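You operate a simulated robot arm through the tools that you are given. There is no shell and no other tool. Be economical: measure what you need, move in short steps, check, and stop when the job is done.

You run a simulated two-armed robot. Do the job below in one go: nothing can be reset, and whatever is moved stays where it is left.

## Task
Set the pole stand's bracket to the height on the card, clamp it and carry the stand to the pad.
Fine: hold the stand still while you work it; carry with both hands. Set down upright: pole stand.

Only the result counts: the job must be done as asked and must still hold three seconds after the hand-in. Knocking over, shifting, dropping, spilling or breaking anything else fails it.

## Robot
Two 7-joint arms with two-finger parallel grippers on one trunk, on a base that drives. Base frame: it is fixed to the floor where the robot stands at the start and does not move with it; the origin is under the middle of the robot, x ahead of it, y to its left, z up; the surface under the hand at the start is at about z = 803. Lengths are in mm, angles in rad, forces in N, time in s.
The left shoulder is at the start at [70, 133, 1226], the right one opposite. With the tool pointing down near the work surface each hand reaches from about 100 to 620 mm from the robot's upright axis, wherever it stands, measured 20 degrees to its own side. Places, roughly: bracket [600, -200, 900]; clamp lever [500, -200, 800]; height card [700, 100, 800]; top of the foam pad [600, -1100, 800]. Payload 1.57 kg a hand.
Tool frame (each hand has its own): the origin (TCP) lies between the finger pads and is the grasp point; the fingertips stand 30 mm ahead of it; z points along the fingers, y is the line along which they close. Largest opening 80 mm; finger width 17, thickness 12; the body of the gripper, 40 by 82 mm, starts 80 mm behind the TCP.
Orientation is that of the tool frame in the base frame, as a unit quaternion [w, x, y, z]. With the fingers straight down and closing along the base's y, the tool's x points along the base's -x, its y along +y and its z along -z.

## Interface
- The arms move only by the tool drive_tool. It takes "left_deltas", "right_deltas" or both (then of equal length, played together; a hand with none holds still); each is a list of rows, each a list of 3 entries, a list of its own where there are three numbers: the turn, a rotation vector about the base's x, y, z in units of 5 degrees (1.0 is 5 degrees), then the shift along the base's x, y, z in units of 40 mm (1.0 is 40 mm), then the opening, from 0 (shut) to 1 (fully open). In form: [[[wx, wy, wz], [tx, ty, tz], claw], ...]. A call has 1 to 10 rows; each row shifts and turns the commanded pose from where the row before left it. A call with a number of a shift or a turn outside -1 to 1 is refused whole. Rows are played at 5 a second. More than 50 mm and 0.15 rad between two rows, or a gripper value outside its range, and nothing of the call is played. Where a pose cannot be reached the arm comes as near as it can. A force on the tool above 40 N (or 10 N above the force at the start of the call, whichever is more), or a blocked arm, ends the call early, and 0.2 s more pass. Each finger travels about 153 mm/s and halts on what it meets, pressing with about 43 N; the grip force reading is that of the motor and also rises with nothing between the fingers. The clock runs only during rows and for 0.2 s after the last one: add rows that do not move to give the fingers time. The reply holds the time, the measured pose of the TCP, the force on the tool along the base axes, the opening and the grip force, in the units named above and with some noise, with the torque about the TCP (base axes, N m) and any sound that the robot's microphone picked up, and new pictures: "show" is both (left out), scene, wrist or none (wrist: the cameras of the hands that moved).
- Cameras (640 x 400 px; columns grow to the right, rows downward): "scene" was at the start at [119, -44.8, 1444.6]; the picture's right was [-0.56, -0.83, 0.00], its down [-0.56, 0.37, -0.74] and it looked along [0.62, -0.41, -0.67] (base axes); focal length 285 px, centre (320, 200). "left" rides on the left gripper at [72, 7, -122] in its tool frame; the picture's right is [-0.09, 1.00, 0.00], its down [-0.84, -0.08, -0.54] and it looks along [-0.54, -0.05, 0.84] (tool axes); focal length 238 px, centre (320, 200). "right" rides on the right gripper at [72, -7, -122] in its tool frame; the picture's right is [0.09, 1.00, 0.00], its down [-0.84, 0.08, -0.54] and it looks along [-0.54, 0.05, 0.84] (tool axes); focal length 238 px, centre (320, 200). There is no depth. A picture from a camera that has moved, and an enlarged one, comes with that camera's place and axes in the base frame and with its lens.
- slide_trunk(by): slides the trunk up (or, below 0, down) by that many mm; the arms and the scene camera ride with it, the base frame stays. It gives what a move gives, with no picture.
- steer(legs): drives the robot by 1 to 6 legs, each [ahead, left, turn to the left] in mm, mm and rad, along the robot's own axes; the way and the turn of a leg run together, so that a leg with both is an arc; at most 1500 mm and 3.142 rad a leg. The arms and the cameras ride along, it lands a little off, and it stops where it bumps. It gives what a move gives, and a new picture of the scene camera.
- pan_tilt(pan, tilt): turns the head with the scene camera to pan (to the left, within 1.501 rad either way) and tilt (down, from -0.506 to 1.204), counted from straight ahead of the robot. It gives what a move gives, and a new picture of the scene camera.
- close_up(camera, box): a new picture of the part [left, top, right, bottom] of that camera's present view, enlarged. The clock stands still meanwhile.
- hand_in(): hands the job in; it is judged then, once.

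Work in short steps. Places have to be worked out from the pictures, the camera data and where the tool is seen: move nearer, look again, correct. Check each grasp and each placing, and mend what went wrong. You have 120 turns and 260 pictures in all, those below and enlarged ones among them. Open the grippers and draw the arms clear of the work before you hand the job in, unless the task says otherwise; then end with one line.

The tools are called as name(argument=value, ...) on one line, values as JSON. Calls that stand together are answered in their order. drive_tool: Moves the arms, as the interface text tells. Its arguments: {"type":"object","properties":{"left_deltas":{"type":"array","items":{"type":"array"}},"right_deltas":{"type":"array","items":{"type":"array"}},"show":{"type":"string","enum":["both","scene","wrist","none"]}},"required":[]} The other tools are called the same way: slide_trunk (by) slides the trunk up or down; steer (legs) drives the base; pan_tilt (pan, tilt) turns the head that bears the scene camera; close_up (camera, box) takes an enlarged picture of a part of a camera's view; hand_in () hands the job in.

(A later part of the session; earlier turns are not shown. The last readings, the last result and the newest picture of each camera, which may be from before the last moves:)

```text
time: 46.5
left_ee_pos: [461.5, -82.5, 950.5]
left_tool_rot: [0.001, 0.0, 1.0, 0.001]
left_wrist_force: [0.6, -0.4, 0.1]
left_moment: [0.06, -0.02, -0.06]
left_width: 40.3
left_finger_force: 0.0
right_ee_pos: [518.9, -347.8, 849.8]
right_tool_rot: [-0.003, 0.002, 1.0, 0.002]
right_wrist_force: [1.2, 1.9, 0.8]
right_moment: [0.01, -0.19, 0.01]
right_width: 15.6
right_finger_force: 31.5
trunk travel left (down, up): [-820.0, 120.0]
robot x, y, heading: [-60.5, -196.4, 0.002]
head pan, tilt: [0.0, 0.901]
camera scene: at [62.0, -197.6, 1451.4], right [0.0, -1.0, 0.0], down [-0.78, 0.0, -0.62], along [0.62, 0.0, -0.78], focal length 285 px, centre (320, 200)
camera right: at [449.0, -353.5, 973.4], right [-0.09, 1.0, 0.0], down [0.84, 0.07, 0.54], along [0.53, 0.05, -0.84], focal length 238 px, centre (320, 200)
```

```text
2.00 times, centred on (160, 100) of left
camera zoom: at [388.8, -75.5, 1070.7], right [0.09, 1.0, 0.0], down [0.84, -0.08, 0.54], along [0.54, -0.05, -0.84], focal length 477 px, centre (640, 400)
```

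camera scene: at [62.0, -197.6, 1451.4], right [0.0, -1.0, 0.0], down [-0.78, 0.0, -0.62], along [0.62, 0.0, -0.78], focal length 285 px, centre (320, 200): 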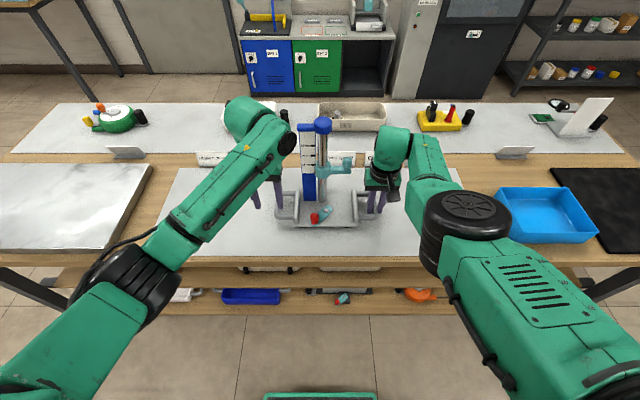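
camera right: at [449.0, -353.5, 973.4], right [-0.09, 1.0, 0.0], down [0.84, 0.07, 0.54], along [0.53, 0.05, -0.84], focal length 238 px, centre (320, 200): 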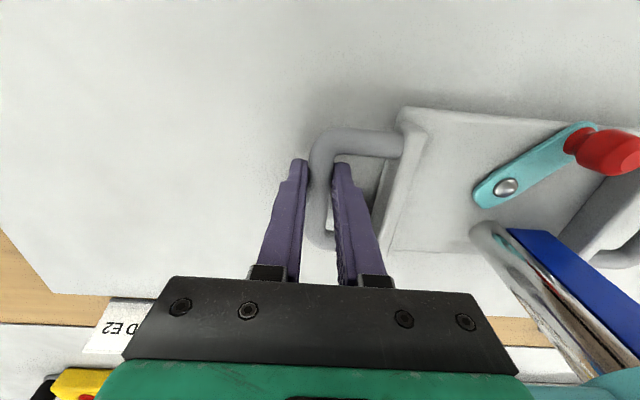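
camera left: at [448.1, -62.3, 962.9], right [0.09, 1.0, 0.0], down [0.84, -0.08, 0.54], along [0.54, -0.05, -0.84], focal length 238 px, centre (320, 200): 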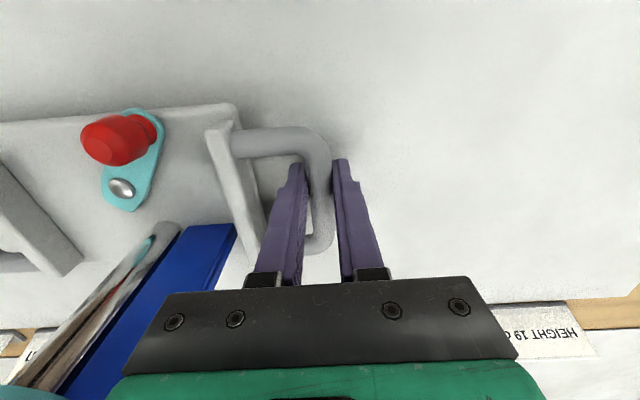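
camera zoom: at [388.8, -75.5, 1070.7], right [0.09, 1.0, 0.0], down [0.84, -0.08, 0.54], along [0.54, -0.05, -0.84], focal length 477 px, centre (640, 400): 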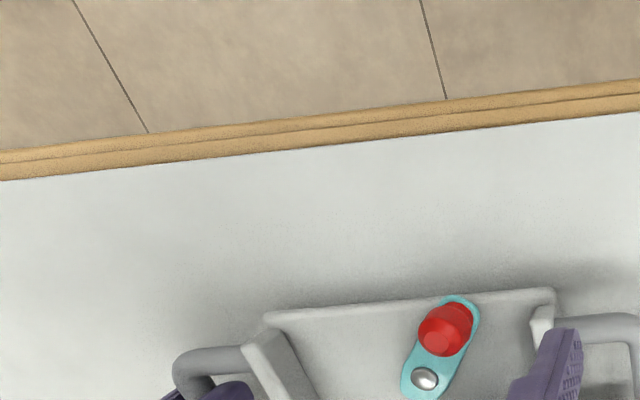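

Right grip is firm and its elbow flipped to a good posture. Red knob triangulates to (482,-182, top 858), pivot (516,-213). I bring the left hand over the red knob with a -20° yaw.

drive_tool(left_deltas=[[[0, 0, -1], [0.1, -0.6, -0.1], 0.5], [[0, 0, -1], [0.1, -0.6, -0.2], 0.5], [[0, 0, -1], [0.1, -0.6, -0.2], 0.5], [[0, 0, -1], [0.2, -0.69, -0.2], 0.5], [[0, 0, 0], [0, 0, 0], 0.5]], show="both")

close_up(camera="left", box=[220, 70, 420, 210])

```text
time: 47.7
left_ee_pos: [482.6, -182.6, 922.2]
left_tool_rot: [0.001, 0.176, 0.984, 0.001]
left_wrist_force: [0.1, -0.7, 0.0]
left_moment: [0.02, 0.01, 0.06]
left_width: 40.0
left_finger_force: 0.0
right_ee_pos: [519.1, -348.3, 852.3]
right_tool_rot: [-0.003, 0.002, 1.0, 0.0]
right_wrist_force: [-0.4, -1.0, 0.6]
right_moment: [0.02, 0.04, 0.06]
right_width: 15.4
right_finger_force: 31.6
trunk travel left (down, up): [-820.0, 120.0]
robot x, y, heading: [-63.8, -201.6, -0.001]
head pan, tilt: [0.0, 0.901]
camera scene: at [61.7, -197.6, 1451.4], right [0.0, -1.0, 0.0], down [-0.78, 0.0, -0.62], along [0.62, 0.0, -0.78], focal length 285 px, centre (320, 200)
camera left: at [415.8, -151.5, 1043.3], right [0.43, 0.9, 0.0], down [0.76, -0.36, 0.54], along [0.49, -0.23, -0.84], focal length 238 px, centre (320, 200)
```

scene: 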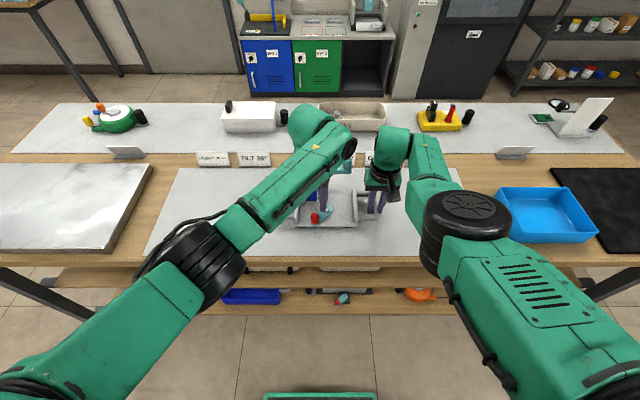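
left: 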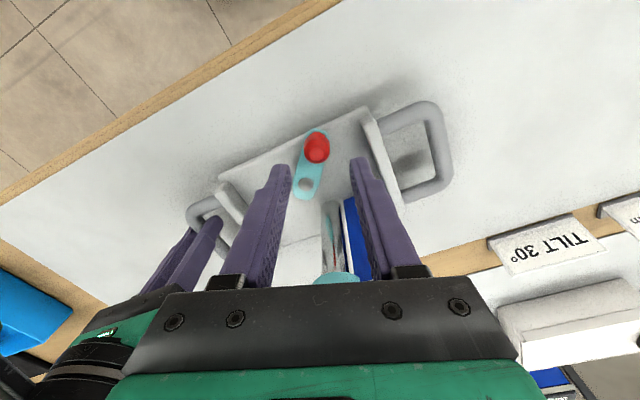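

```text
2.86 times, centred on (320, 140) of left
camera zoom: at [415.8, -151.5, 1043.3], right [0.43, 0.9, 0.0], down [0.76, -0.36, 0.54], along [0.49, -0.23, -0.84], focal length 681 px, centre (320, 371)
```

zoom: 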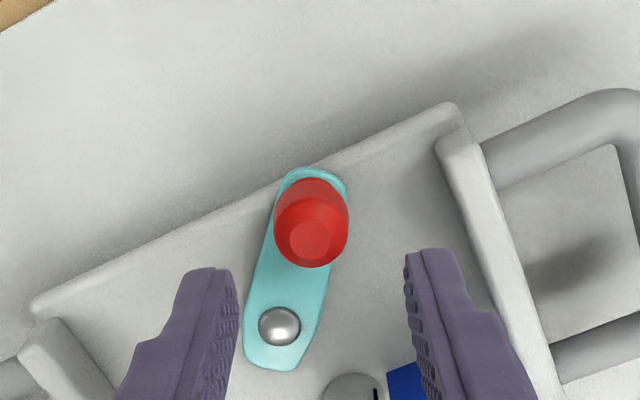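

Nearly centred (3 mm off). I descend to z≈866 around the knob.

drive_tool(left_deltas=[[[0, 0, 0], [-0.04, -0.08, -0.5], 0.5], [[0, 0, 0], [0, 0, -0.5], 0.5], [[0, 0, 0], [0, 0, -0.4], 0.5], [[0, 0, 0], [0, 0, 0], 0.5], [[0, 0, 0], [0, 0, 0], 0], [[0, 0, 0], [0, 0, 0], 0], [[0, 0, 0], [0, 0, 0], 0]], show="wrist")

```text
time: 49.3
left_ee_pos: [480.4, -185.0, 866.7]
left_tool_rot: [-0.001, 0.175, 0.985, 0.002]
left_wrist_force: [-2.0, 3.7, 0.1]
left_moment: [-0.26, 0.17, 0.02]
left_width: 23.2
left_finger_force: 35.4
right_ee_pos: [519.3, -348.2, 850.2]
right_tool_rot: [-0.003, 0.001, 1.0, 0.0]
right_wrist_force: [-0.6, -4.0, 0.5]
right_moment: [-0.05, 0.06, 0.05]
right_width: 15.4
right_finger_force: 31.2
trunk travel left (down, up): [-820.0, 120.0]
robot x, y, heading: [-62.6, -201.5, 0.001]
head pan, tilt: [0.0, 0.901]
camera left: at [413.7, -154.8, 987.2], right [0.43, 0.9, 0.0], down [0.76, -0.36, 0.54], along [0.49, -0.23, -0.84], focal length 238 px, centre (320, 200)
```

left: 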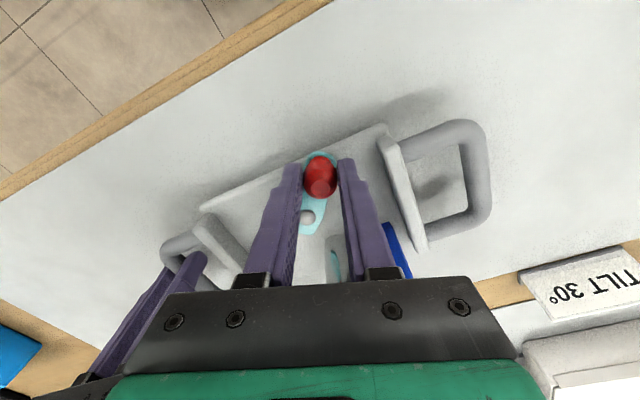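

Gripped. I try turning the lever about its pivot counter-clockwise (from above) by ~10° and watch the forces.

drive_tool(left_deltas=[[[0, 0, 1], [-0.06, -0.08, 0], 0], [[0, 0, 1], [-0.05, -0.085, 0], 0], [[0, 0, 0], [0, 0, 0], 0]], show="wrist")

```text
time: 50.1
left_ee_pos: [474.6, -192.7, 866.2]
left_tool_rot: [0.0, 0.088, 0.996, 0.0]
left_wrist_force: [-1.0, 2.5, 2.6]
left_moment: [-0.29, 0.32, 0.0]
left_width: 22.9
left_finger_force: 35.2
right_ee_pos: [519.6, -347.2, 851.8]
right_tool_rot: [-0.003, 0.002, 1.0, 0.0]
right_wrist_force: [2.3, -3.6, -0.5]
right_moment: [-0.06, -0.12, -0.02]
right_width: 15.5
right_finger_force: 30.7
trunk travel left (down, up): [-820.0, 120.0]
robot x, y, heading: [-63.7, -199.5, -0.002]
head pan, tilt: [0.0, 0.901]
camera left: at [404.8, -173.4, 987.0], right [0.26, 0.96, 0.0], down [0.81, -0.22, 0.54], along [0.52, -0.14, -0.84], focal length 238 px, centre (320, 200)
```

left: 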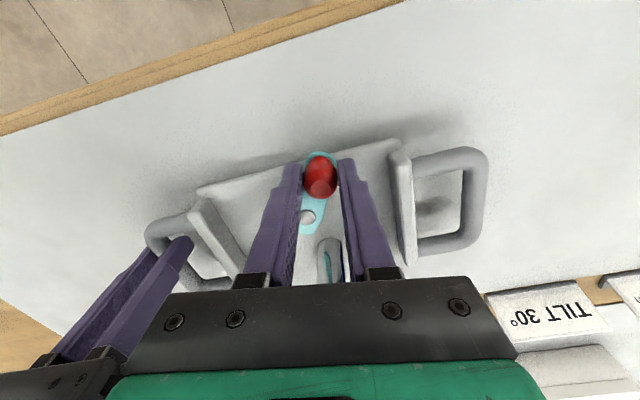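

It swings easily. I continue along the arc by 50°.

drive_tool(left_deltas=[[[0, 0, 1], [-0.0375, -0.105, 0], 0], [[0, 0, 1], [-0.0375, -0.105, 0], 0], [[0, 0, 1], [-0.0175, -0.099, 0], 0], [[0, 0, 1], [-0.0175, -0.099, 0], 0], [[0, 0, 1], [0, -0.1, 0], 0], [[0, 0, 1], [0, -0.1, 0], 0], [[0, 0, 1], [0.0175, -0.099, 0], 0], [[0, 0, 1], [0.0175, -0.099, 0], 0], [[0, 0, 1], [0.034, -0.094, 0], 0], [[0, 0, 1], [0.034, -0.094, 0], 0]], show="both")

```text
time: 52.3
left_ee_pos: [475.0, -231.2, 865.7]
left_tool_rot: [0.0, -0.341, 0.94, 0.0]
left_wrist_force: [-2.1, 6.4, 1.0]
left_moment: [1.05, -0.09, 0.16]
left_width: 23.1
left_finger_force: 34.7
right_ee_pos: [520.4, -346.7, 851.5]
right_tool_rot: [-0.002, 0.002, 1.0, 0.001]
right_wrist_force: [4.6, -8.7, 4.8]
right_moment: [-0.22, 0.01, -0.42]
right_width: 15.7
right_finger_force: 31.5
trunk travel left (down, up): [-820.0, 120.0]
robot x, y, heading: [-67.2, -199.3, 0.001]
head pan, tilt: [0.0, 0.901]
camera scene: at [62.4, -197.9, 1451.4], right [0.0, -1.0, 0.0], down [-0.78, 0.0, -0.62], along [0.62, 0.0, -0.78], focal length 285 px, centre (320, 200)
camera left: at [414.7, -273.1, 986.6], right [-0.57, 0.82, 0.0], down [0.69, 0.48, 0.54], along [0.45, 0.31, -0.84], focal length 238 px, centre (320, 200)
```

scene: 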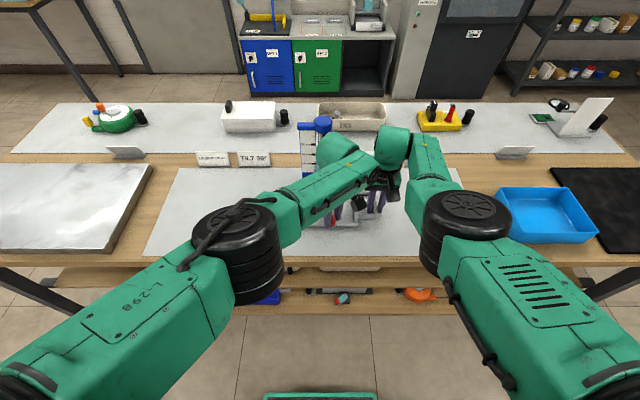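
left: 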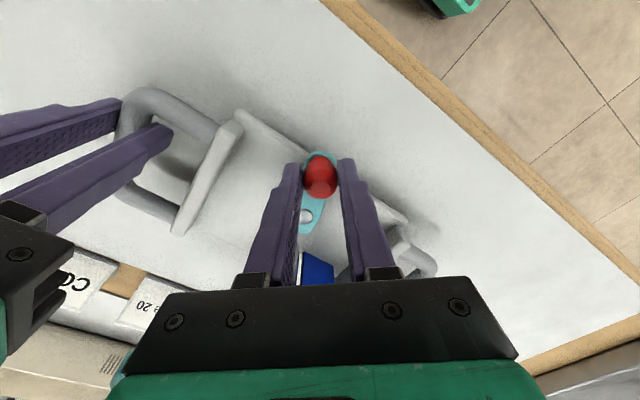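

Still following smoothly, slight force. I go 20° further without more yaw, since the hands are getting close.

drive_tool(left_deltas=[[[0, 0, 0], [0.05, -0.0875, 0], 0], [[0, 0, 0], [0.05, -0.0875, 0], 0], [[0, 0, 0], [0.065, -0.076, 0], 0], [[0, 0, 0], [0.065, -0.076, 0], 0]], show="wrist")

```text
time: 53.3
left_ee_pos: [471.8, -238.1, 866.6]
left_tool_rot: [0.0, -0.341, 0.94, 0.001]
left_wrist_force: [3.6, 9.6, -3.1]
left_moment: [0.74, -0.15, 0.23]
left_width: 23.0
left_finger_force: 35.1
left hand out of reach, approached as far as the arm can: row 1, 2, 3, 4
right_ee_pos: [519.0, -347.1, 851.3]
right_tool_rot: [-0.003, 0.002, 1.0, 0.001]
right_wrist_force: [-0.5, -12.0, 9.0]
right_moment: [-0.23, -0.03, 0.35]
right_width: 15.6
right_finger_force: 30.3
trunk travel left (down, up): [-820.0, 120.0]
robot x, y, heading: [-64.6, -199.6, -0.001]
head pan, tilt: [0.0, 0.901]
camera left: at [411.5, -278.7, 987.1], right [-0.57, 0.82, 0.0], down [0.69, 0.48, 0.54], along [0.45, 0.31, -0.84], focal length 238 px, centre (320, 200)
```

left: 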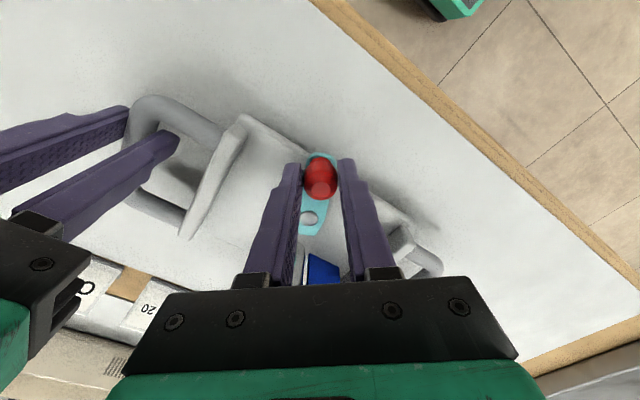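

The arm limit is reached; the lever has turned ~68°. I release it, rise and look at it.

drive_tool(left_deltas=[[[0, 0, 0], [0, 0, 0], 0.5], [[0, 0, 0], [0, 0, 0], 0.5], [[0, 0, -1], [0, 0, 0.8], 0.5], [[0, 0, -1], [0, 0.2, 0.8], 0.5], [[0, 0, -1], [-0.3, 0.7, 0.4], 0.5], [[0, 0, -1], [-0.3, 0.8, 0], 0.5], [[0, 0, -1], [-0.3, 0.8, 0], 0.5], [[0, 0, -1], [-0.3, 0.8, 0], 0.5]], show="both")

close_up(camera="scene", box=[250, 105, 400, 245])

```text
time: 55.1
left_ee_pos: [423.3, -102.0, 945.8]
left_tool_rot: [-0.001, -0.086, 0.996, 0.0]
left_wrist_force: [1.2, 0.1, 0.3]
left_moment: [-0.03, -0.03, 0.0]
left_width: 39.9
left_finger_force: 0.0
right_ee_pos: [519.6, -345.3, 851.2]
right_tool_rot: [-0.004, 0.002, 1.0, 0.0]
right_wrist_force: [-0.3, 0.1, 0.3]
right_moment: [0.0, -0.12, -0.01]
right_width: 15.3
right_finger_force: 30.8
trunk travel left (down, up): [-820.0, 120.0]
robot x, y, heading: [-64.8, -197.3, 0.003]
head pan, tilt: [0.0, 0.901]
camera scene: at [61.6, -195.0, 1451.4], right [0.0, -1.0, 0.0], down [-0.78, 0.0, -0.62], along [0.62, 0.0, -0.78], focal length 285 px, centre (320, 200)
camera left: at [350.6, -107.7, 1066.7], right [-0.08, 1.0, 0.0], down [0.84, 0.07, 0.54], along [0.54, 0.04, -0.84], focal length 238 px, centre (320, 200)
```

scene: 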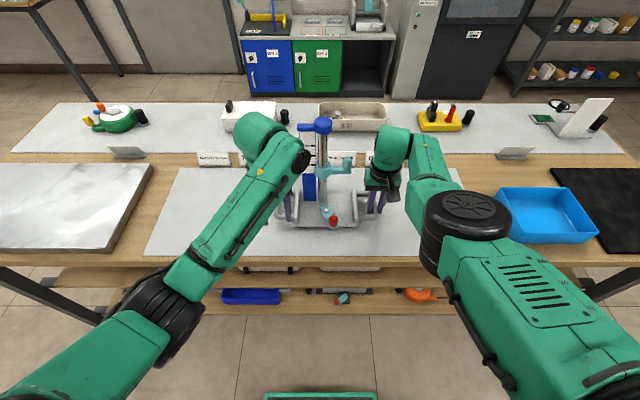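
left: 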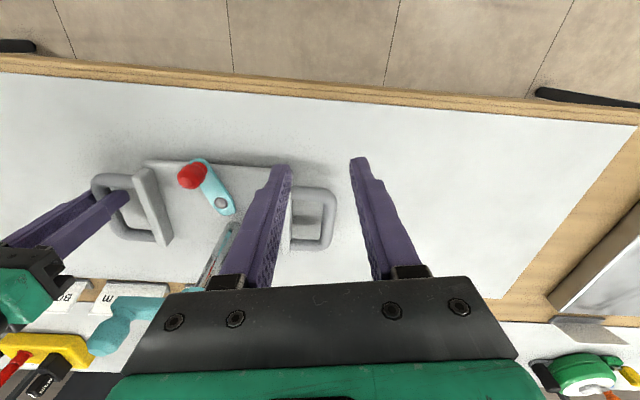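

```text
2.86 times, centred on (325, 175) of scene
camera zoom: at [61.6, -195.0, 1451.4], right [0.0, -1.0, 0.0], down [-0.78, 0.0, -0.62], along [0.62, 0.0, -0.78], focal length 814 px, centre (306, 271)
```

zoom: 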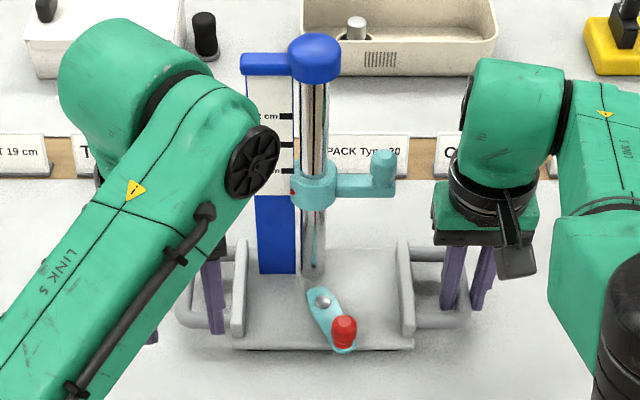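

The lever swung fully to the mirrored side and the bracket stayed put. For lifting the bracket the right hand has the better room, so the left now grips its handle again.

drive_tool(left_deltas=[[[0, 0, -0.67], [0.82, 0.17, -0.2], 0.5], [[0, 0, -0.67], [0.82, 0.17, -0.2], 0.5], [[0, 0, -0.67], [0.82, 0.17, -0.2], 0.5], [[0, 0, 0], [0, 0, -0.67], 0.5], [[0, 0, 0], [0, 0, -0.67], 0.5], [[0, 0, 0], [0, 0, -0.65], 0.5], [[0, 0, 0], [0, 0, 0], 0.5]], show="wrist")

```text
time: 56.7
left_ee_pos: [518.5, -83.9, 856.2]
left_tool_rot: [0.009, -0.002, 1.0, -0.001]
left_wrist_force: [-0.5, 0.5, 0.3]
left_moment: [0.04, -0.03, 0.02]
left_width: 40.1
left_finger_force: 0.1
left hand out of reach, approached as far as the arm can: row 5, 6
right_ee_pos: [519.3, -346.9, 851.9]
right_tool_rot: [-0.004, 0.002, 1.0, 0.001]
right_wrist_force: [-0.1, -0.3, -0.2]
right_moment: [0.1, -0.16, 0.07]
right_width: 15.2
right_finger_force: 31.2
trunk travel left (down, up): [-820.0, 120.0]
robot x, y, heading: [-61.5, -198.3, 0.001]
head pan, tilt: [0.0, 0.901]
camera left: at [443.7, -76.5, 975.2], right [0.09, 1.0, 0.0], down [0.83, -0.07, 0.56], along [0.56, -0.05, -0.83], focal length 238 px, centre (320, 200)
```

left: 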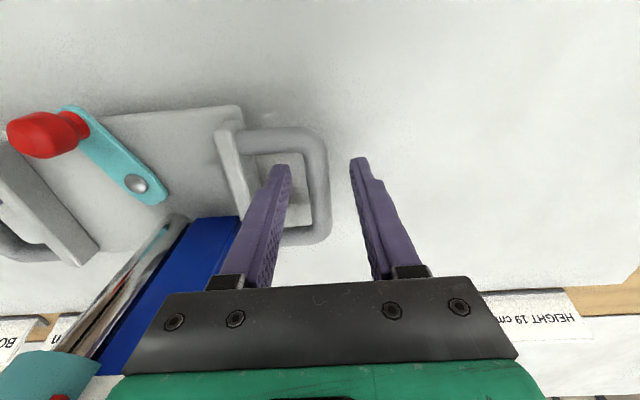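

Fingers straddle the bar. I grip with the left, then release the right and raise it, pitching the tool 30° forward.

drive_tool(left_deltas=[[[0, 0, 0], [0, 0, 0], 0], [[0, 0, 0], [0, 0, 0], 0], [[0, 0, 0], [0, 0, 0], 0]], show="none")

drive_tool(right_deltas=[[[0, 0, 0], [0, 0, 0], 0.5], [[0, 0, 0], [0, 0, 0], 0.5], [[0, 0, 0], [0, 0, 0.9], 0.5], [[0, -1, 0], [0, 0, 0.9], 0.5], [[0, -1, 0], [0, 0, 0.9], 0.5], [[0, -1, 0], [0, 0, 0.9], 0.5], [[0, -1, 0], [0, 0, 0.9], 0.5], [[0, -1, 0], [0.2, 0, 0], 0.5], [[0, -1, 0], [0.1, 0.6, 0], 0.5], [[0, 0, 0], [0, 0.8, 0], 0.5]], show="both")

```text
time: 57.5
left_ee_pos: [518.6, -84.4, 856.0]
left_tool_rot: [0.009, -0.002, 1.0, -0.002]
left_wrist_force: [0.0, -6.8, -0.4]
left_moment: [-0.14, -0.21, -0.08]
left_width: 15.4
left_finger_force: 31.3
right_ee_pos: [518.9, -346.3, 850.8]
right_tool_rot: [-0.004, 0.001, 1.0, 0.002]
right_wrist_force: [-0.4, 6.8, -0.1]
right_moment: [0.12, 0.07, 0.03]
right_width: 15.5
right_finger_force: 31.4
trunk travel left (down, up): [-820.0, 120.0]
robot x, y, heading: [-62.3, -199.6, -0.001]
head pan, tilt: [0.0, 0.901]
```

```text
time: 59.9
left_ee_pos: [519.0, -83.6, 855.1]
left_tool_rot: [0.01, -0.002, 1.0, -0.001]
left_wrist_force: [0.3, 1.8, 0.1]
left_moment: [-0.05, -0.17, 0.07]
left_width: 15.7
left_finger_force: 31.2
right_ee_pos: [539.5, -327.9, 1039.8]
right_tool_rot: [0.271, 0.015, 0.962, -0.028]
right_wrist_force: [0.2, 0.3, -0.2]
right_moment: [0.06, 0.02, -0.01]
right_width: 40.1
right_finger_force: 0.0
trunk travel left (down, up): [-820.0, 120.0]
robot x, y, heading: [-64.2, -197.5, -0.0]
head pan, tilt: [0.0, 0.901]
stopped in row 10 (right hand): the arm was blocked; the commanded pose is now the measured one
camera scene: at [61.8, -198.3, 1451.4], right [0.0, -1.0, 0.0], down [-0.78, 0.0, -0.62], along [0.62, 0.0, -0.78], focal length 285 px, centre (320, 200)
camera right: at [416.1, -326.8, 1107.6], right [-0.03, 1.0, -0.09], down [0.43, 0.1, 0.9], along [0.9, -0.01, -0.44], focal length 238 px, centre (320, 200)
```

scene: 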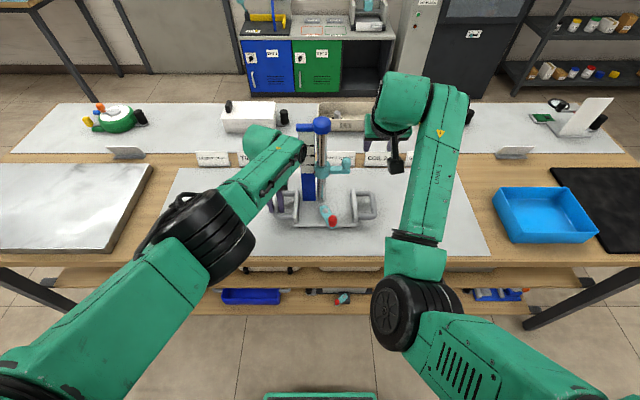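
right: 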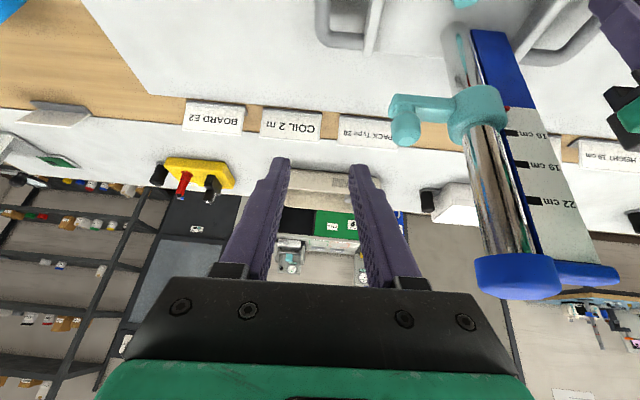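

Blocked again with the forward pitch (elbow dips). I reduce the pitch to ~15° and yaw the hand instead, keeping the arm straighter, while moving toward the knob at height.

drive_tool(right_deltas=[[[0, 1, 0.5], [0.2, 0, 0.1], 0.5], [[0, 1, 0.5], [0.2, 0, 0.1], 0.5], [[0, 1, 0.7], [0.2, 0.1, 0], 0.5], [[0, 0, 1], [0, 0.3, 0], 0.5], [[0, 0, 1], [0, 0.3, 0], 0.5], [[0, 0, 1], [0, 0.3, 0], 0.5], [[0, 0, 1], [0, 0.3, 0], 0.5]], show="both")

```text
time: 61.5
left_ee_pos: [518.8, -83.0, 856.5]
left_tool_rot: [0.01, -0.003, 1.0, -0.001]
left_wrist_force: [0.5, -0.3, -0.4]
left_moment: [0.0, 0.03, -0.07]
left_width: 15.2
left_finger_force: 31.4
right_ee_pos: [563.2, -271.6, 1048.4]
right_tool_rot: [0.142, -0.232, 0.962, 0.019]
right_wrist_force: [0.2, 0.7, -0.4]
right_moment: [0.02, -0.01, 0.01]
right_width: 40.0
right_finger_force: 0.0
trunk travel left (down, up): [-820.0, 120.0]
robot x, y, heading: [-66.6, -199.7, -0.002]
head pan, tilt: [0.0, 0.901]
camera scene: at [62.1, -197.9, 1451.4], right [0.0, -1.0, 0.0], down [-0.78, 0.0, -0.62], along [0.62, 0.0, -0.78], focal length 285 px, centre (320, 200)
camera right: at [473.4, -322.6, 1145.3], right [-0.53, 0.85, -0.06], down [0.53, 0.38, 0.75], along [0.66, 0.37, -0.66], focal length 238 px, centre (320, 200)
```

scene: 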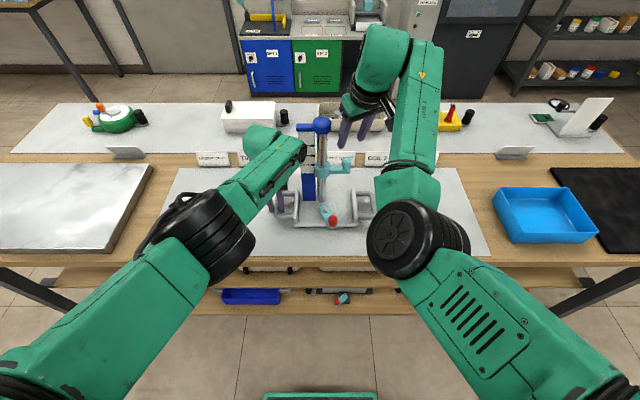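
right: 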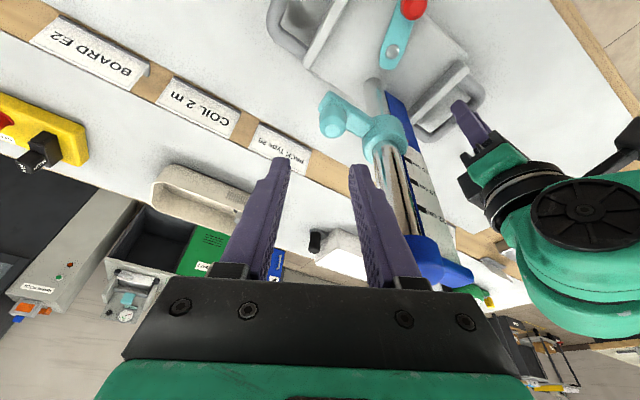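

Good, now unobstructed. I zoom to localise the knob and the scale.

close_up(camera="right", box=[290, 60, 470, 280])

close_up(camera="scene", box=[280, 105, 380, 205])

```text
1.82 times, centred on (380, 170) of right
camera zoom: at [473.4, -322.6, 1145.3], right [-0.53, 0.85, -0.06], down [0.53, 0.38, 0.75], along [0.66, 0.37, -0.66], focal length 433 px, centre (211, 254)
```

zoom: 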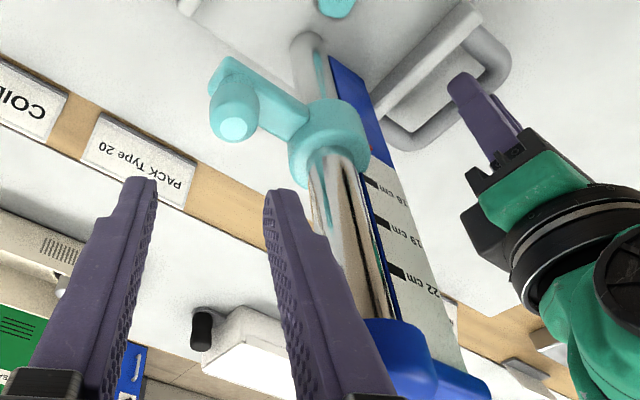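

```text
4.00 times, centred on (330, 155) of scene
camera zoom: at [62.1, -197.9, 1451.4], right [0.0, -1.0, 0.0], down [-0.78, 0.0, -0.62], along [0.62, 0.0, -0.78], focal length 1139 px, centre (280, 380)
```

zoom: 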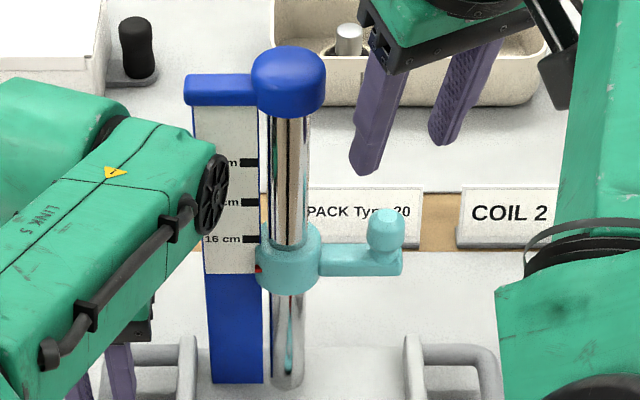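

Knob top at (570,-260,971). With the present lean, TCP goal is (562,-264,982). I descend there and close.

drive_tool(right_deltas=[[[0, 0, 0], [-0.2, 0.1, -0.5], 0.5], [[0, 0, 0], [0.08, 0.1, -0.5], 0.5], [[0, 0, 0], [0.09, 0, -0.4], 0.5], [[0, 0, 0], [0, 0, -0.25], 0.5], [[0, 0, 0], [0, 0, 0], 0.5]], show="both")

close_up(camera="right", box=[250, 60, 470, 280])

close_up(camera="scene", box=[280, 105, 380, 205])

```text
time: 62.7
left_ee_pos: [518.5, -83.2, 856.4]
left_tool_rot: [0.01, -0.003, 1.0, -0.002]
left_wrist_force: [-0.4, 0.6, -0.4]
left_moment: [-0.04, -0.02, 0.01]
left_width: 15.5
left_finger_force: 31.3
right_ee_pos: [563.5, -264.1, 982.0]
right_tool_rot: [0.143, -0.231, 0.962, 0.019]
right_wrist_force: [-0.5, 0.1, 0.6]
right_moment: [-0.02, -0.01, -0.03]
right_width: 39.8
right_finger_force: 0.1
trunk travel left (down, up): [-820.0, 120.0]
robot x, y, heading: [-61.8, -198.6, 0.002]
head pan, tilt: [0.0, 0.901]
camera scene: at [62.1, -198.0, 1451.4], right [0.0, -1.0, 0.0], down [-0.78, 0.0, -0.62], along [0.62, 0.0, -0.78], focal length 285 px, centre (320, 200)
camera right: at [472.4, -314.9, 1078.9], right [-0.53, 0.85, -0.06], down [0.53, 0.38, 0.75], along [0.66, 0.37, -0.66], focal length 238 px, centre (320, 200)
```

scene: 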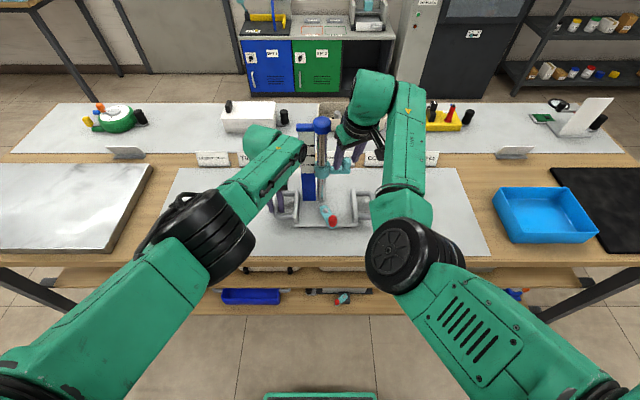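
right: 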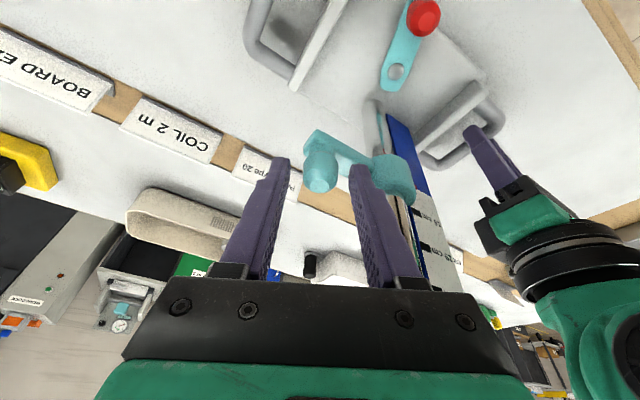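

```text
1.82 times, centred on (360, 170) of right
camera zoom: at [472.4, -314.9, 1078.9], right [-0.53, 0.85, -0.06], down [0.53, 0.38, 0.75], along [0.66, 0.37, -0.66], focal length 433 px, centre (247, 254)
```

zoom: 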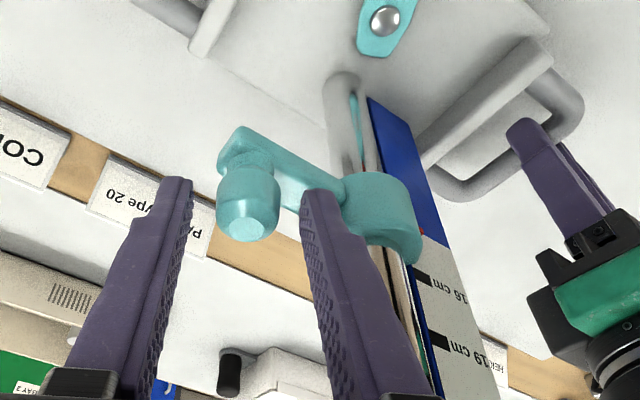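

```text
4.00 times, centred on (330, 155) of scene
camera zoom: at [62.1, -198.0, 1451.4], right [0.0, -1.0, 0.0], down [-0.78, 0.0, -0.62], along [0.62, 0.0, -0.78], focal length 1139 px, centre (280, 380)
```

zoom: 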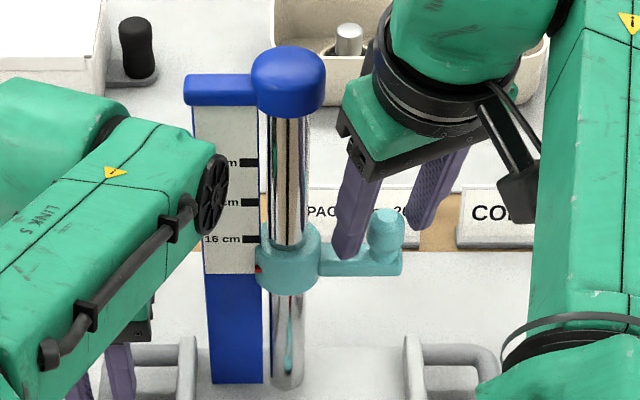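

The knob sits between the fingertips as computed. I close the right hand.

drive_tool(right_deltas=[[[0, 0, 0], [0, 0, 0], 0], [[0, 0, 0], [0, 0, 0], 0], [[0, 0, 0], [0, 0, 0], 0]], show="none")

drive_tool(right_deltas=[[[0, 0, 0], [0, 0, 0.12], 0], [[0, 0, 0], [0, 0, 0.13], 0], [[0, 0, 0], [0, 0, 0], 0]], show="none")

close_up(camera="scene", box=[280, 105, 380, 205])

```text
time: 63.5
left_ee_pos: [519.5, -82.7, 856.1]
left_tool_rot: [0.009, -0.002, 1.0, -0.002]
left_wrist_force: [-0.3, -0.3, 0.2]
left_moment: [-0.03, -0.23, 0.02]
left_width: 15.3
left_finger_force: 30.9
right_ee_pos: [562.1, -264.0, 982.9]
right_tool_rot: [0.143, -0.231, 0.962, 0.018]
right_wrist_force: [-0.7, 1.0, 0.7]
right_moment: [0.76, 0.54, -0.13]
right_width: 22.8
right_finger_force: 35.5
trunk travel left (down, up): [-820.0, 120.0]
robot x, y, heading: [-62.5, -198.7, -0.002]
head pan, tilt: [0.0, 0.901]
```

```text
time: 64.3
left_ee_pos: [520.1, -83.6, 856.8]
left_tool_rot: [0.01, -0.002, 1.0, -0.003]
left_wrist_force: [2.7, -7.6, 1.3]
left_moment: [-0.08, -0.63, 0.07]
left_width: 15.2
left_finger_force: 31.5
right_ee_pos: [562.9, -264.3, 991.5]
right_tool_rot: [0.141, -0.233, 0.962, 0.019]
right_wrist_force: [-1.8, 7.2, -6.8]
right_moment: [0.74, 0.79, 0.02]
right_width: 22.6
right_finger_force: 35.5
trunk travel left (down, up): [-820.0, 120.0]
robot x, y, heading: [-61.5, -201.5, -0.003]
head pan, tilt: [0.0, 0.901]
```

```text
4.00 times, centred on (330, 155) of scene
camera zoom: at [63.1, -198.1, 1451.3], right [0.0, -1.0, 0.0], down [-0.78, 0.0, -0.62], along [0.62, 0.0, -0.78], focal length 1139 px, centre (280, 380)
```

zoom: 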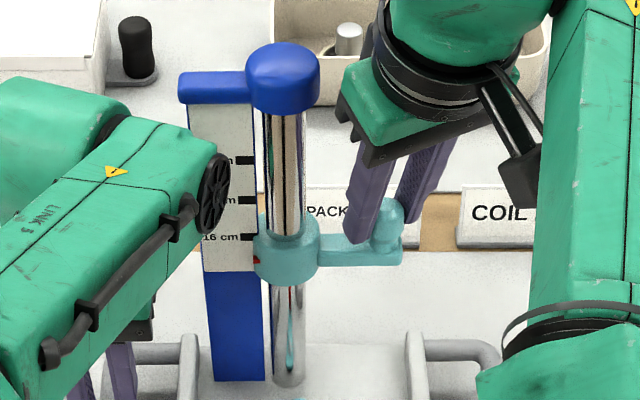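

The bracket is sliding now (some friction, slight lean). I continue lifting slowly by 40 mm.

drive_tool(right_deltas=[[[0, 0, 0], [0, 0, 0.15], 0], [[0, 0, 0], [0, 0, 0.15], 0], [[0, 0, 0], [0, 0, 0.15], 0], [[0, 0, 0], [0, 0, 0.15], 0], [[0, 0, 0], [0, 0, 0.15], 0], [[0, 0, 0], [0, 0, 0.15], 0], [[0, 0, 0], [0, 0, 0.1], 0], [[0, 0, 0], [0, 0, 0], 0]], show="none")

close_up(camera="scene", box=[280, 105, 380, 205])

```text
time: 66.1
left_ee_pos: [518.9, -84.0, 855.2]
left_tool_rot: [0.01, -0.002, 1.0, -0.001]
left_wrist_force: [1.0, -10.3, 2.7]
left_moment: [-0.2, 0.21, 0.1]
left_width: 15.3
left_finger_force: 30.9
right_ee_pos: [563.6, -264.8, 1032.8]
right_tool_rot: [0.143, -0.231, 0.962, 0.018]
right_wrist_force: [-1.5, 8.8, -6.1]
right_moment: [1.23, -0.03, -0.2]
right_width: 23.3
right_finger_force: 35.6
trunk travel left (down, up): [-820.0, 120.0]
robot x, y, heading: [-64.3, -200.0, 0.002]
head pan, tilt: [0.0, 0.901]
```

```text
4.00 times, centred on (330, 155) of scene
camera zoom: at [62.4, -198.4, 1451.4], right [0.0, -1.0, 0.0], down [-0.78, 0.0, -0.62], along [0.62, 0.0, -0.78], focal length 1139 px, centre (280, 380)
```

zoom: 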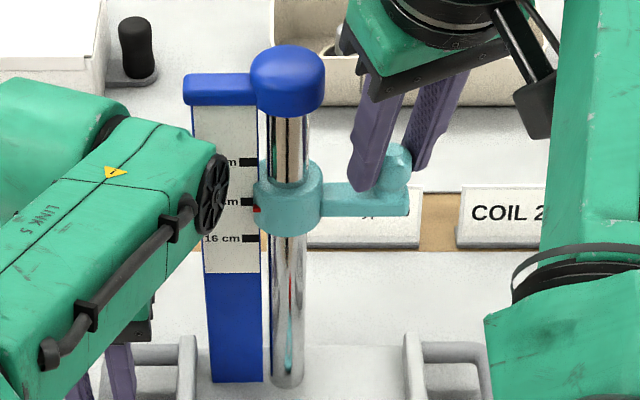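

close_up(camera="scene", box=[330, 140, 360, 170])

close_up(camera="scene", box=[325, 138, 355, 172])

close_up(camera="right", box=[300, 60, 520, 280])

close_up(camera="left", box=[0, 160, 240, 400])

```text
13.33 times, centred on (345, 155) of scene
camera zoom: at [62.4, -198.4, 1451.4], right [0.0, -1.0, 0.0], down [-0.78, 0.0, -0.62], along [0.62, 0.0, -0.78], focal length 3796 px, centre (-13, 800)
```

zoom: 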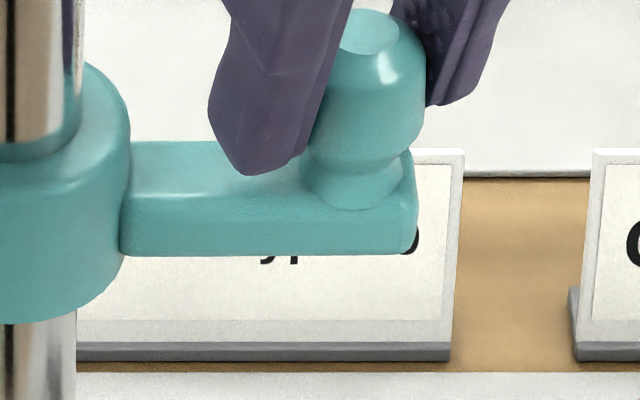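

```text
11.76 times, centred on (340, 155) of scene
camera zoom: at [62.4, -198.4, 1451.4], right [0.0, -1.0, 0.0], down [-0.78, 0.0, -0.62], along [0.62, 0.0, -0.78], focal length 3350 px, centre (85, 729)
```

zoom: 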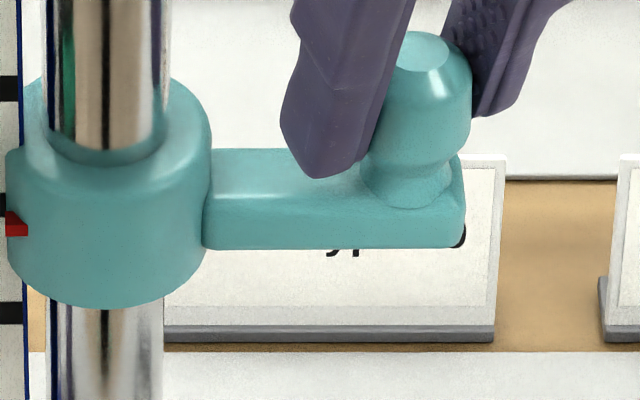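

```text
1.82 times, centred on (410, 170) of right
camera zoom: at [473.3, -314.9, 1129.4], right [-0.53, 0.85, -0.06], down [0.53, 0.38, 0.75], along [0.66, 0.37, -0.66], focal length 433 px, centre (156, 254)
```

zoom: 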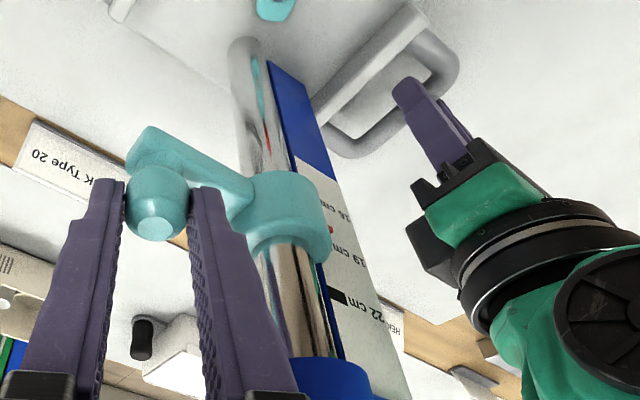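

```text
1.67 times, centred on (120, 280) of left
camera zoom: at [444.1, -77.1, 975.3], right [0.09, 1.0, 0.0], down [0.83, -0.07, 0.56], along [0.56, -0.05, -0.83], focal length 397 px, centre (653, 67)
```

zoom: 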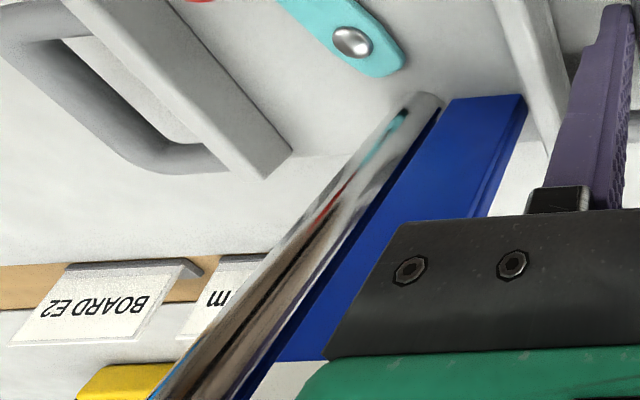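

close_up(camera="right", box=[385, 150, 465, 230])

close_up(camera="scene", box=[300, 135, 340, 175])

```text
5.00 times, centred on (425, 190) of right
camera zoom: at [473.3, -314.9, 1129.4], right [-0.53, 0.85, -0.06], down [0.53, 0.38, 0.75], along [0.66, 0.37, -0.66], focal length 1192 px, centre (-205, 250)
```

zoom: 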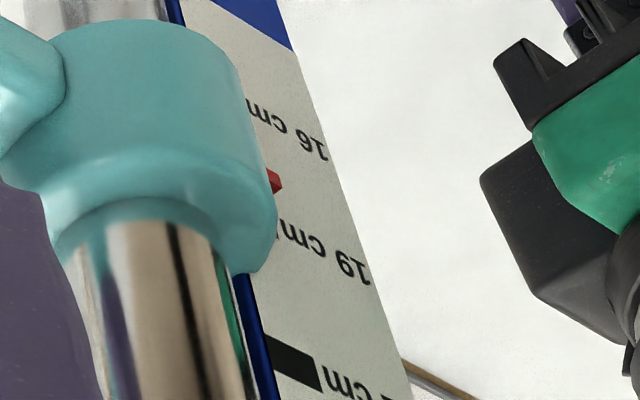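

```text
10.00 times, centred on (320, 155) of scene
camera zoom: at [62.4, -198.4, 1451.4], right [0.0, -1.0, 0.0], down [-0.78, 0.0, -0.62], along [0.62, 0.0, -0.78], focal length 2847 px, centre (320, 650)
```

zoom: 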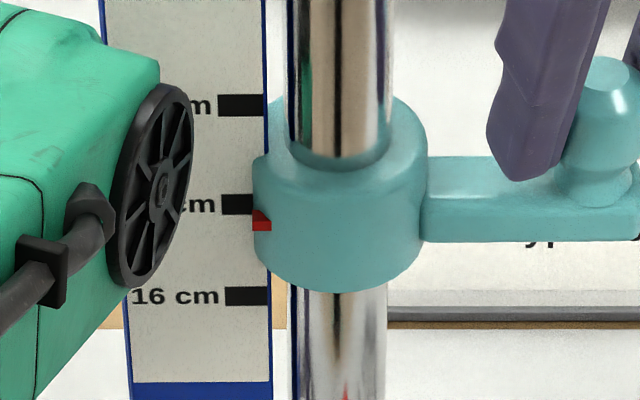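

Triangulation gives roughly 18.7–19.1 cm; I want a level view to be sure. The right hand keeps holding the bracket; I release the left and bring its camera to the pointer's height.

drive_tool(left_deltas=[[[0, 0, 0], [0, 0, 0], 0.5], [[0, 0, 0], [0, 0, 0], 0.5], [[0, 0, 0], [0, 0, 0.8], 0.5], [[0, 0, 0], [-0.3, 0, 0.8], 0.5], [[0, -1, 0], [-0.4, -0.3, 0.1], 0.5], [[0, -1, 0], [-0.3, -0.4, 0], 0.5], [[0, -1, 0], [0, -0.4, 0], 0.5], [[0, -1, 0], [0, -0.4, 0], 0.5], [[0, -1, 0], [0, 0, 0], 0.5], [[0, -1, 0], [0, 0, 0], 0.5]], show="both")

```text
time: 68.3
left_ee_pos: [529.3, -133.0, 888.7]
left_tool_rot: [0.198, 0.012, 0.98, 0.003]
left_wrist_force: [-0.3, 0.8, -0.4]
left_moment: [0.02, -0.02, -0.03]
left_width: 40.3
left_finger_force: 0.1
left hand out of reach, approached as far as the arm can: row 3, 4, 5, 6
right_ee_pos: [562.5, -264.0, 1032.5]
right_tool_rot: [0.143, -0.232, 0.962, 0.017]
right_wrist_force: [1.1, -0.4, 1.5]
right_moment: [0.58, 0.23, -0.13]
right_width: 22.8
right_finger_force: 35.0
trunk travel left (down, up): [-820.0, 120.0]
robot x, y, heading: [-65.0, -200.1, -0.0]
head pan, tilt: [0.0, 0.901]
camera scene: at [61.3, -197.6, 1451.5], right [0.0, -1.0, 0.0], down [-0.78, 0.0, -0.62], along [0.62, 0.0, -0.78], focal length 285 px, centre (320, 200)
camera left: at [415.7, -126.9, 971.9], right [0.1, 0.99, 0.05], down [0.56, -0.1, 0.82], along [0.82, -0.06, -0.57], focal length 238 px, centre (320, 200)
```

scene: 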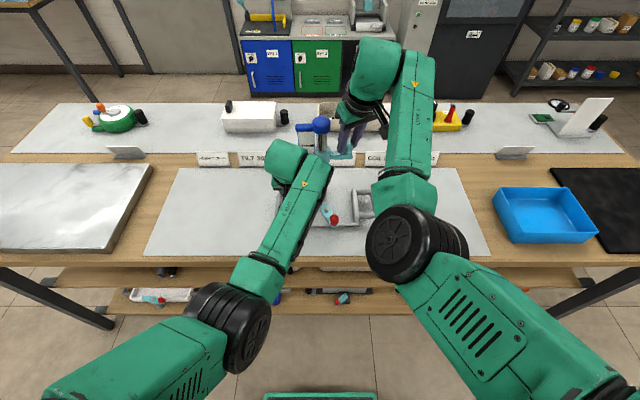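
left: 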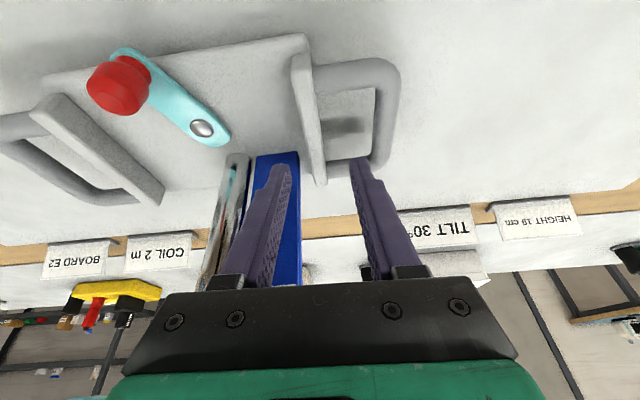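

The view is blocked by the gripper itself. I move the left hand to the +y side, where its camera can see the scale level past the gripper.

drive_tool(left_deltas=[[[0, 0, 0], [-0.3, 0.5, 0.1], 0.5], [[0, 0, 0], [-0.3, 0.8, 0.2], 0.5], [[0, 0, 0], [-0.3, 0.8, 0.2], 0.5], [[0, 0, 0], [-0.3, 0.8, 0.2], 0.5], [[0, -1, 0], [0, 0.4, 0.2], 0.5]], show="both")

```text
time: 69.5
left_ee_pos: [472.1, -16.0, 914.7]
left_tool_rot: [0.228, 0.017, 0.974, -0.004]
left_wrist_force: [0.7, -0.3, -0.5]
left_moment: [0.03, 0.0, -0.01]
left_width: 40.1
left_finger_force: 0.1
right_ee_pos: [562.9, -263.8, 1032.6]
right_tool_rot: [0.142, -0.232, 0.962, 0.018]
right_wrist_force: [0.3, 1.1, 0.8]
right_moment: [0.66, 0.26, -0.16]
right_width: 22.7
right_finger_force: 35.5
trunk travel left (down, up): [-820.0, 120.0]
robot x, y, heading: [-60.8, -200.1, 0.001]
head pan, tilt: [0.0, 0.901]
camera scene: at [61.4, -197.3, 1451.4], right [0.0, -1.0, 0.0], down [-0.78, 0.0, -0.62], along [0.62, 0.0, -0.78], focal length 285 px, centre (320, 200)
camera left: at [352.3, -4.5, 990.2], right [0.12, 0.99, 0.04], down [0.5, -0.1, 0.86], along [0.86, -0.08, -0.51], focal length 238 px, centre (320, 200)
```

scene: 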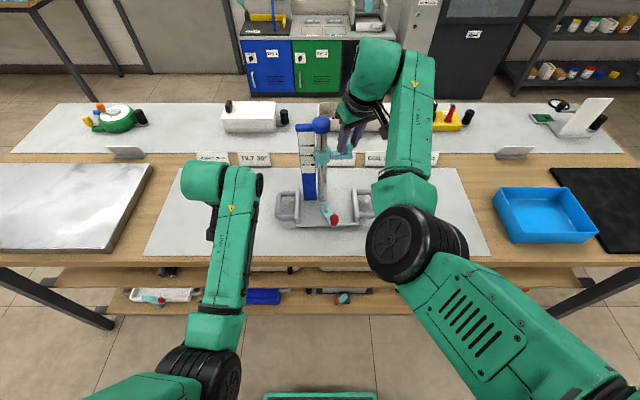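
left: 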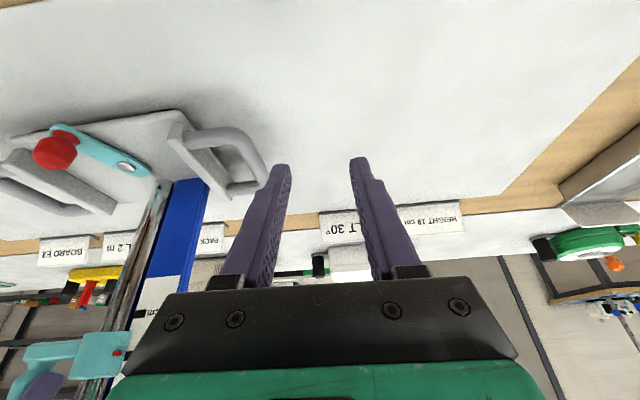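

Camera is level (z≈990); pointer is visible but the scale is partly hidden. I shift 45 mm further +y.

drive_tool(left_deltas=[[[0, 0, 0], [0, 0.6, 0], 0.5], [[0, 0, 0], [0, 0.6, 0], 0.5], [[0, 0, 0], [0, 0, 0], 0.5]], show="none")

close_up(camera="left", box=[0, 220, 170, 400])

```text
time: 70.3
left_ee_pos: [471.3, 32.7, 913.7]
left_tool_rot: [0.229, 0.017, 0.973, -0.003]
left_wrist_force: [-0.1, -0.4, 0.4]
left_moment: [0.02, -0.03, -0.01]
left_width: 39.9
left_finger_force: 0.1
right_ee_pos: [563.0, -265.4, 1033.3]
right_tool_rot: [0.142, -0.232, 0.962, 0.019]
right_wrist_force: [0.9, 0.7, 1.0]
right_moment: [0.72, 0.31, -0.12]
right_width: 22.7
right_finger_force: 35.4
trunk travel left (down, up): [-820.0, 120.0]
robot x, y, heading: [-65.8, -199.7, -0.0]
head pan, tilt: [0.0, 0.901]
```

```text
2.22 times, centred on (85, 310) of left
camera zoom: at [353.1, 43.5, 990.4], right [0.12, 0.99, 0.04], down [0.5, -0.1, 0.86], along [0.86, -0.08, -0.51], focal length 530 px, centre (842, -44)
```

zoom: 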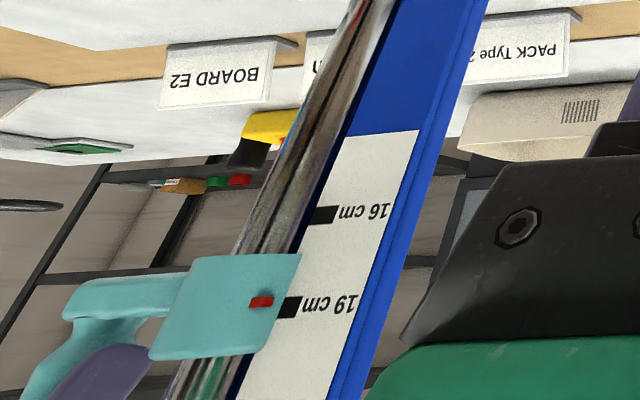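

A level view: the pointer sits slightly low of the 19 mark (~2 mm). I zoom further to measure.

close_up(camera="left", box=[55, 300, 105, 350])

```text
8.00 times, centred on (80, 325) of left
camera zoom: at [353.1, 43.5, 990.4], right [0.12, 0.99, 0.04], down [0.5, -0.1, 0.86], along [0.86, -0.08, -0.51], focal length 1907 px, centre (2240, -800)
```

zoom: 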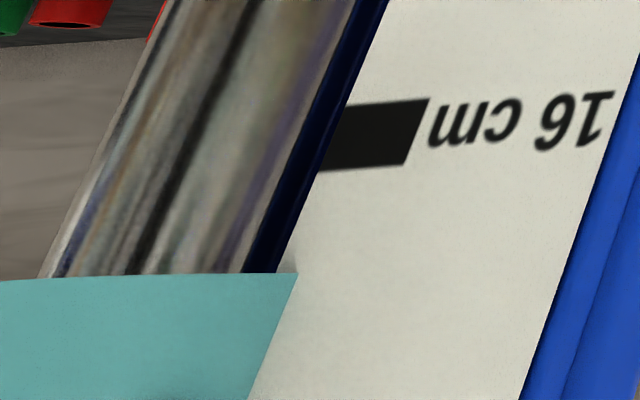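

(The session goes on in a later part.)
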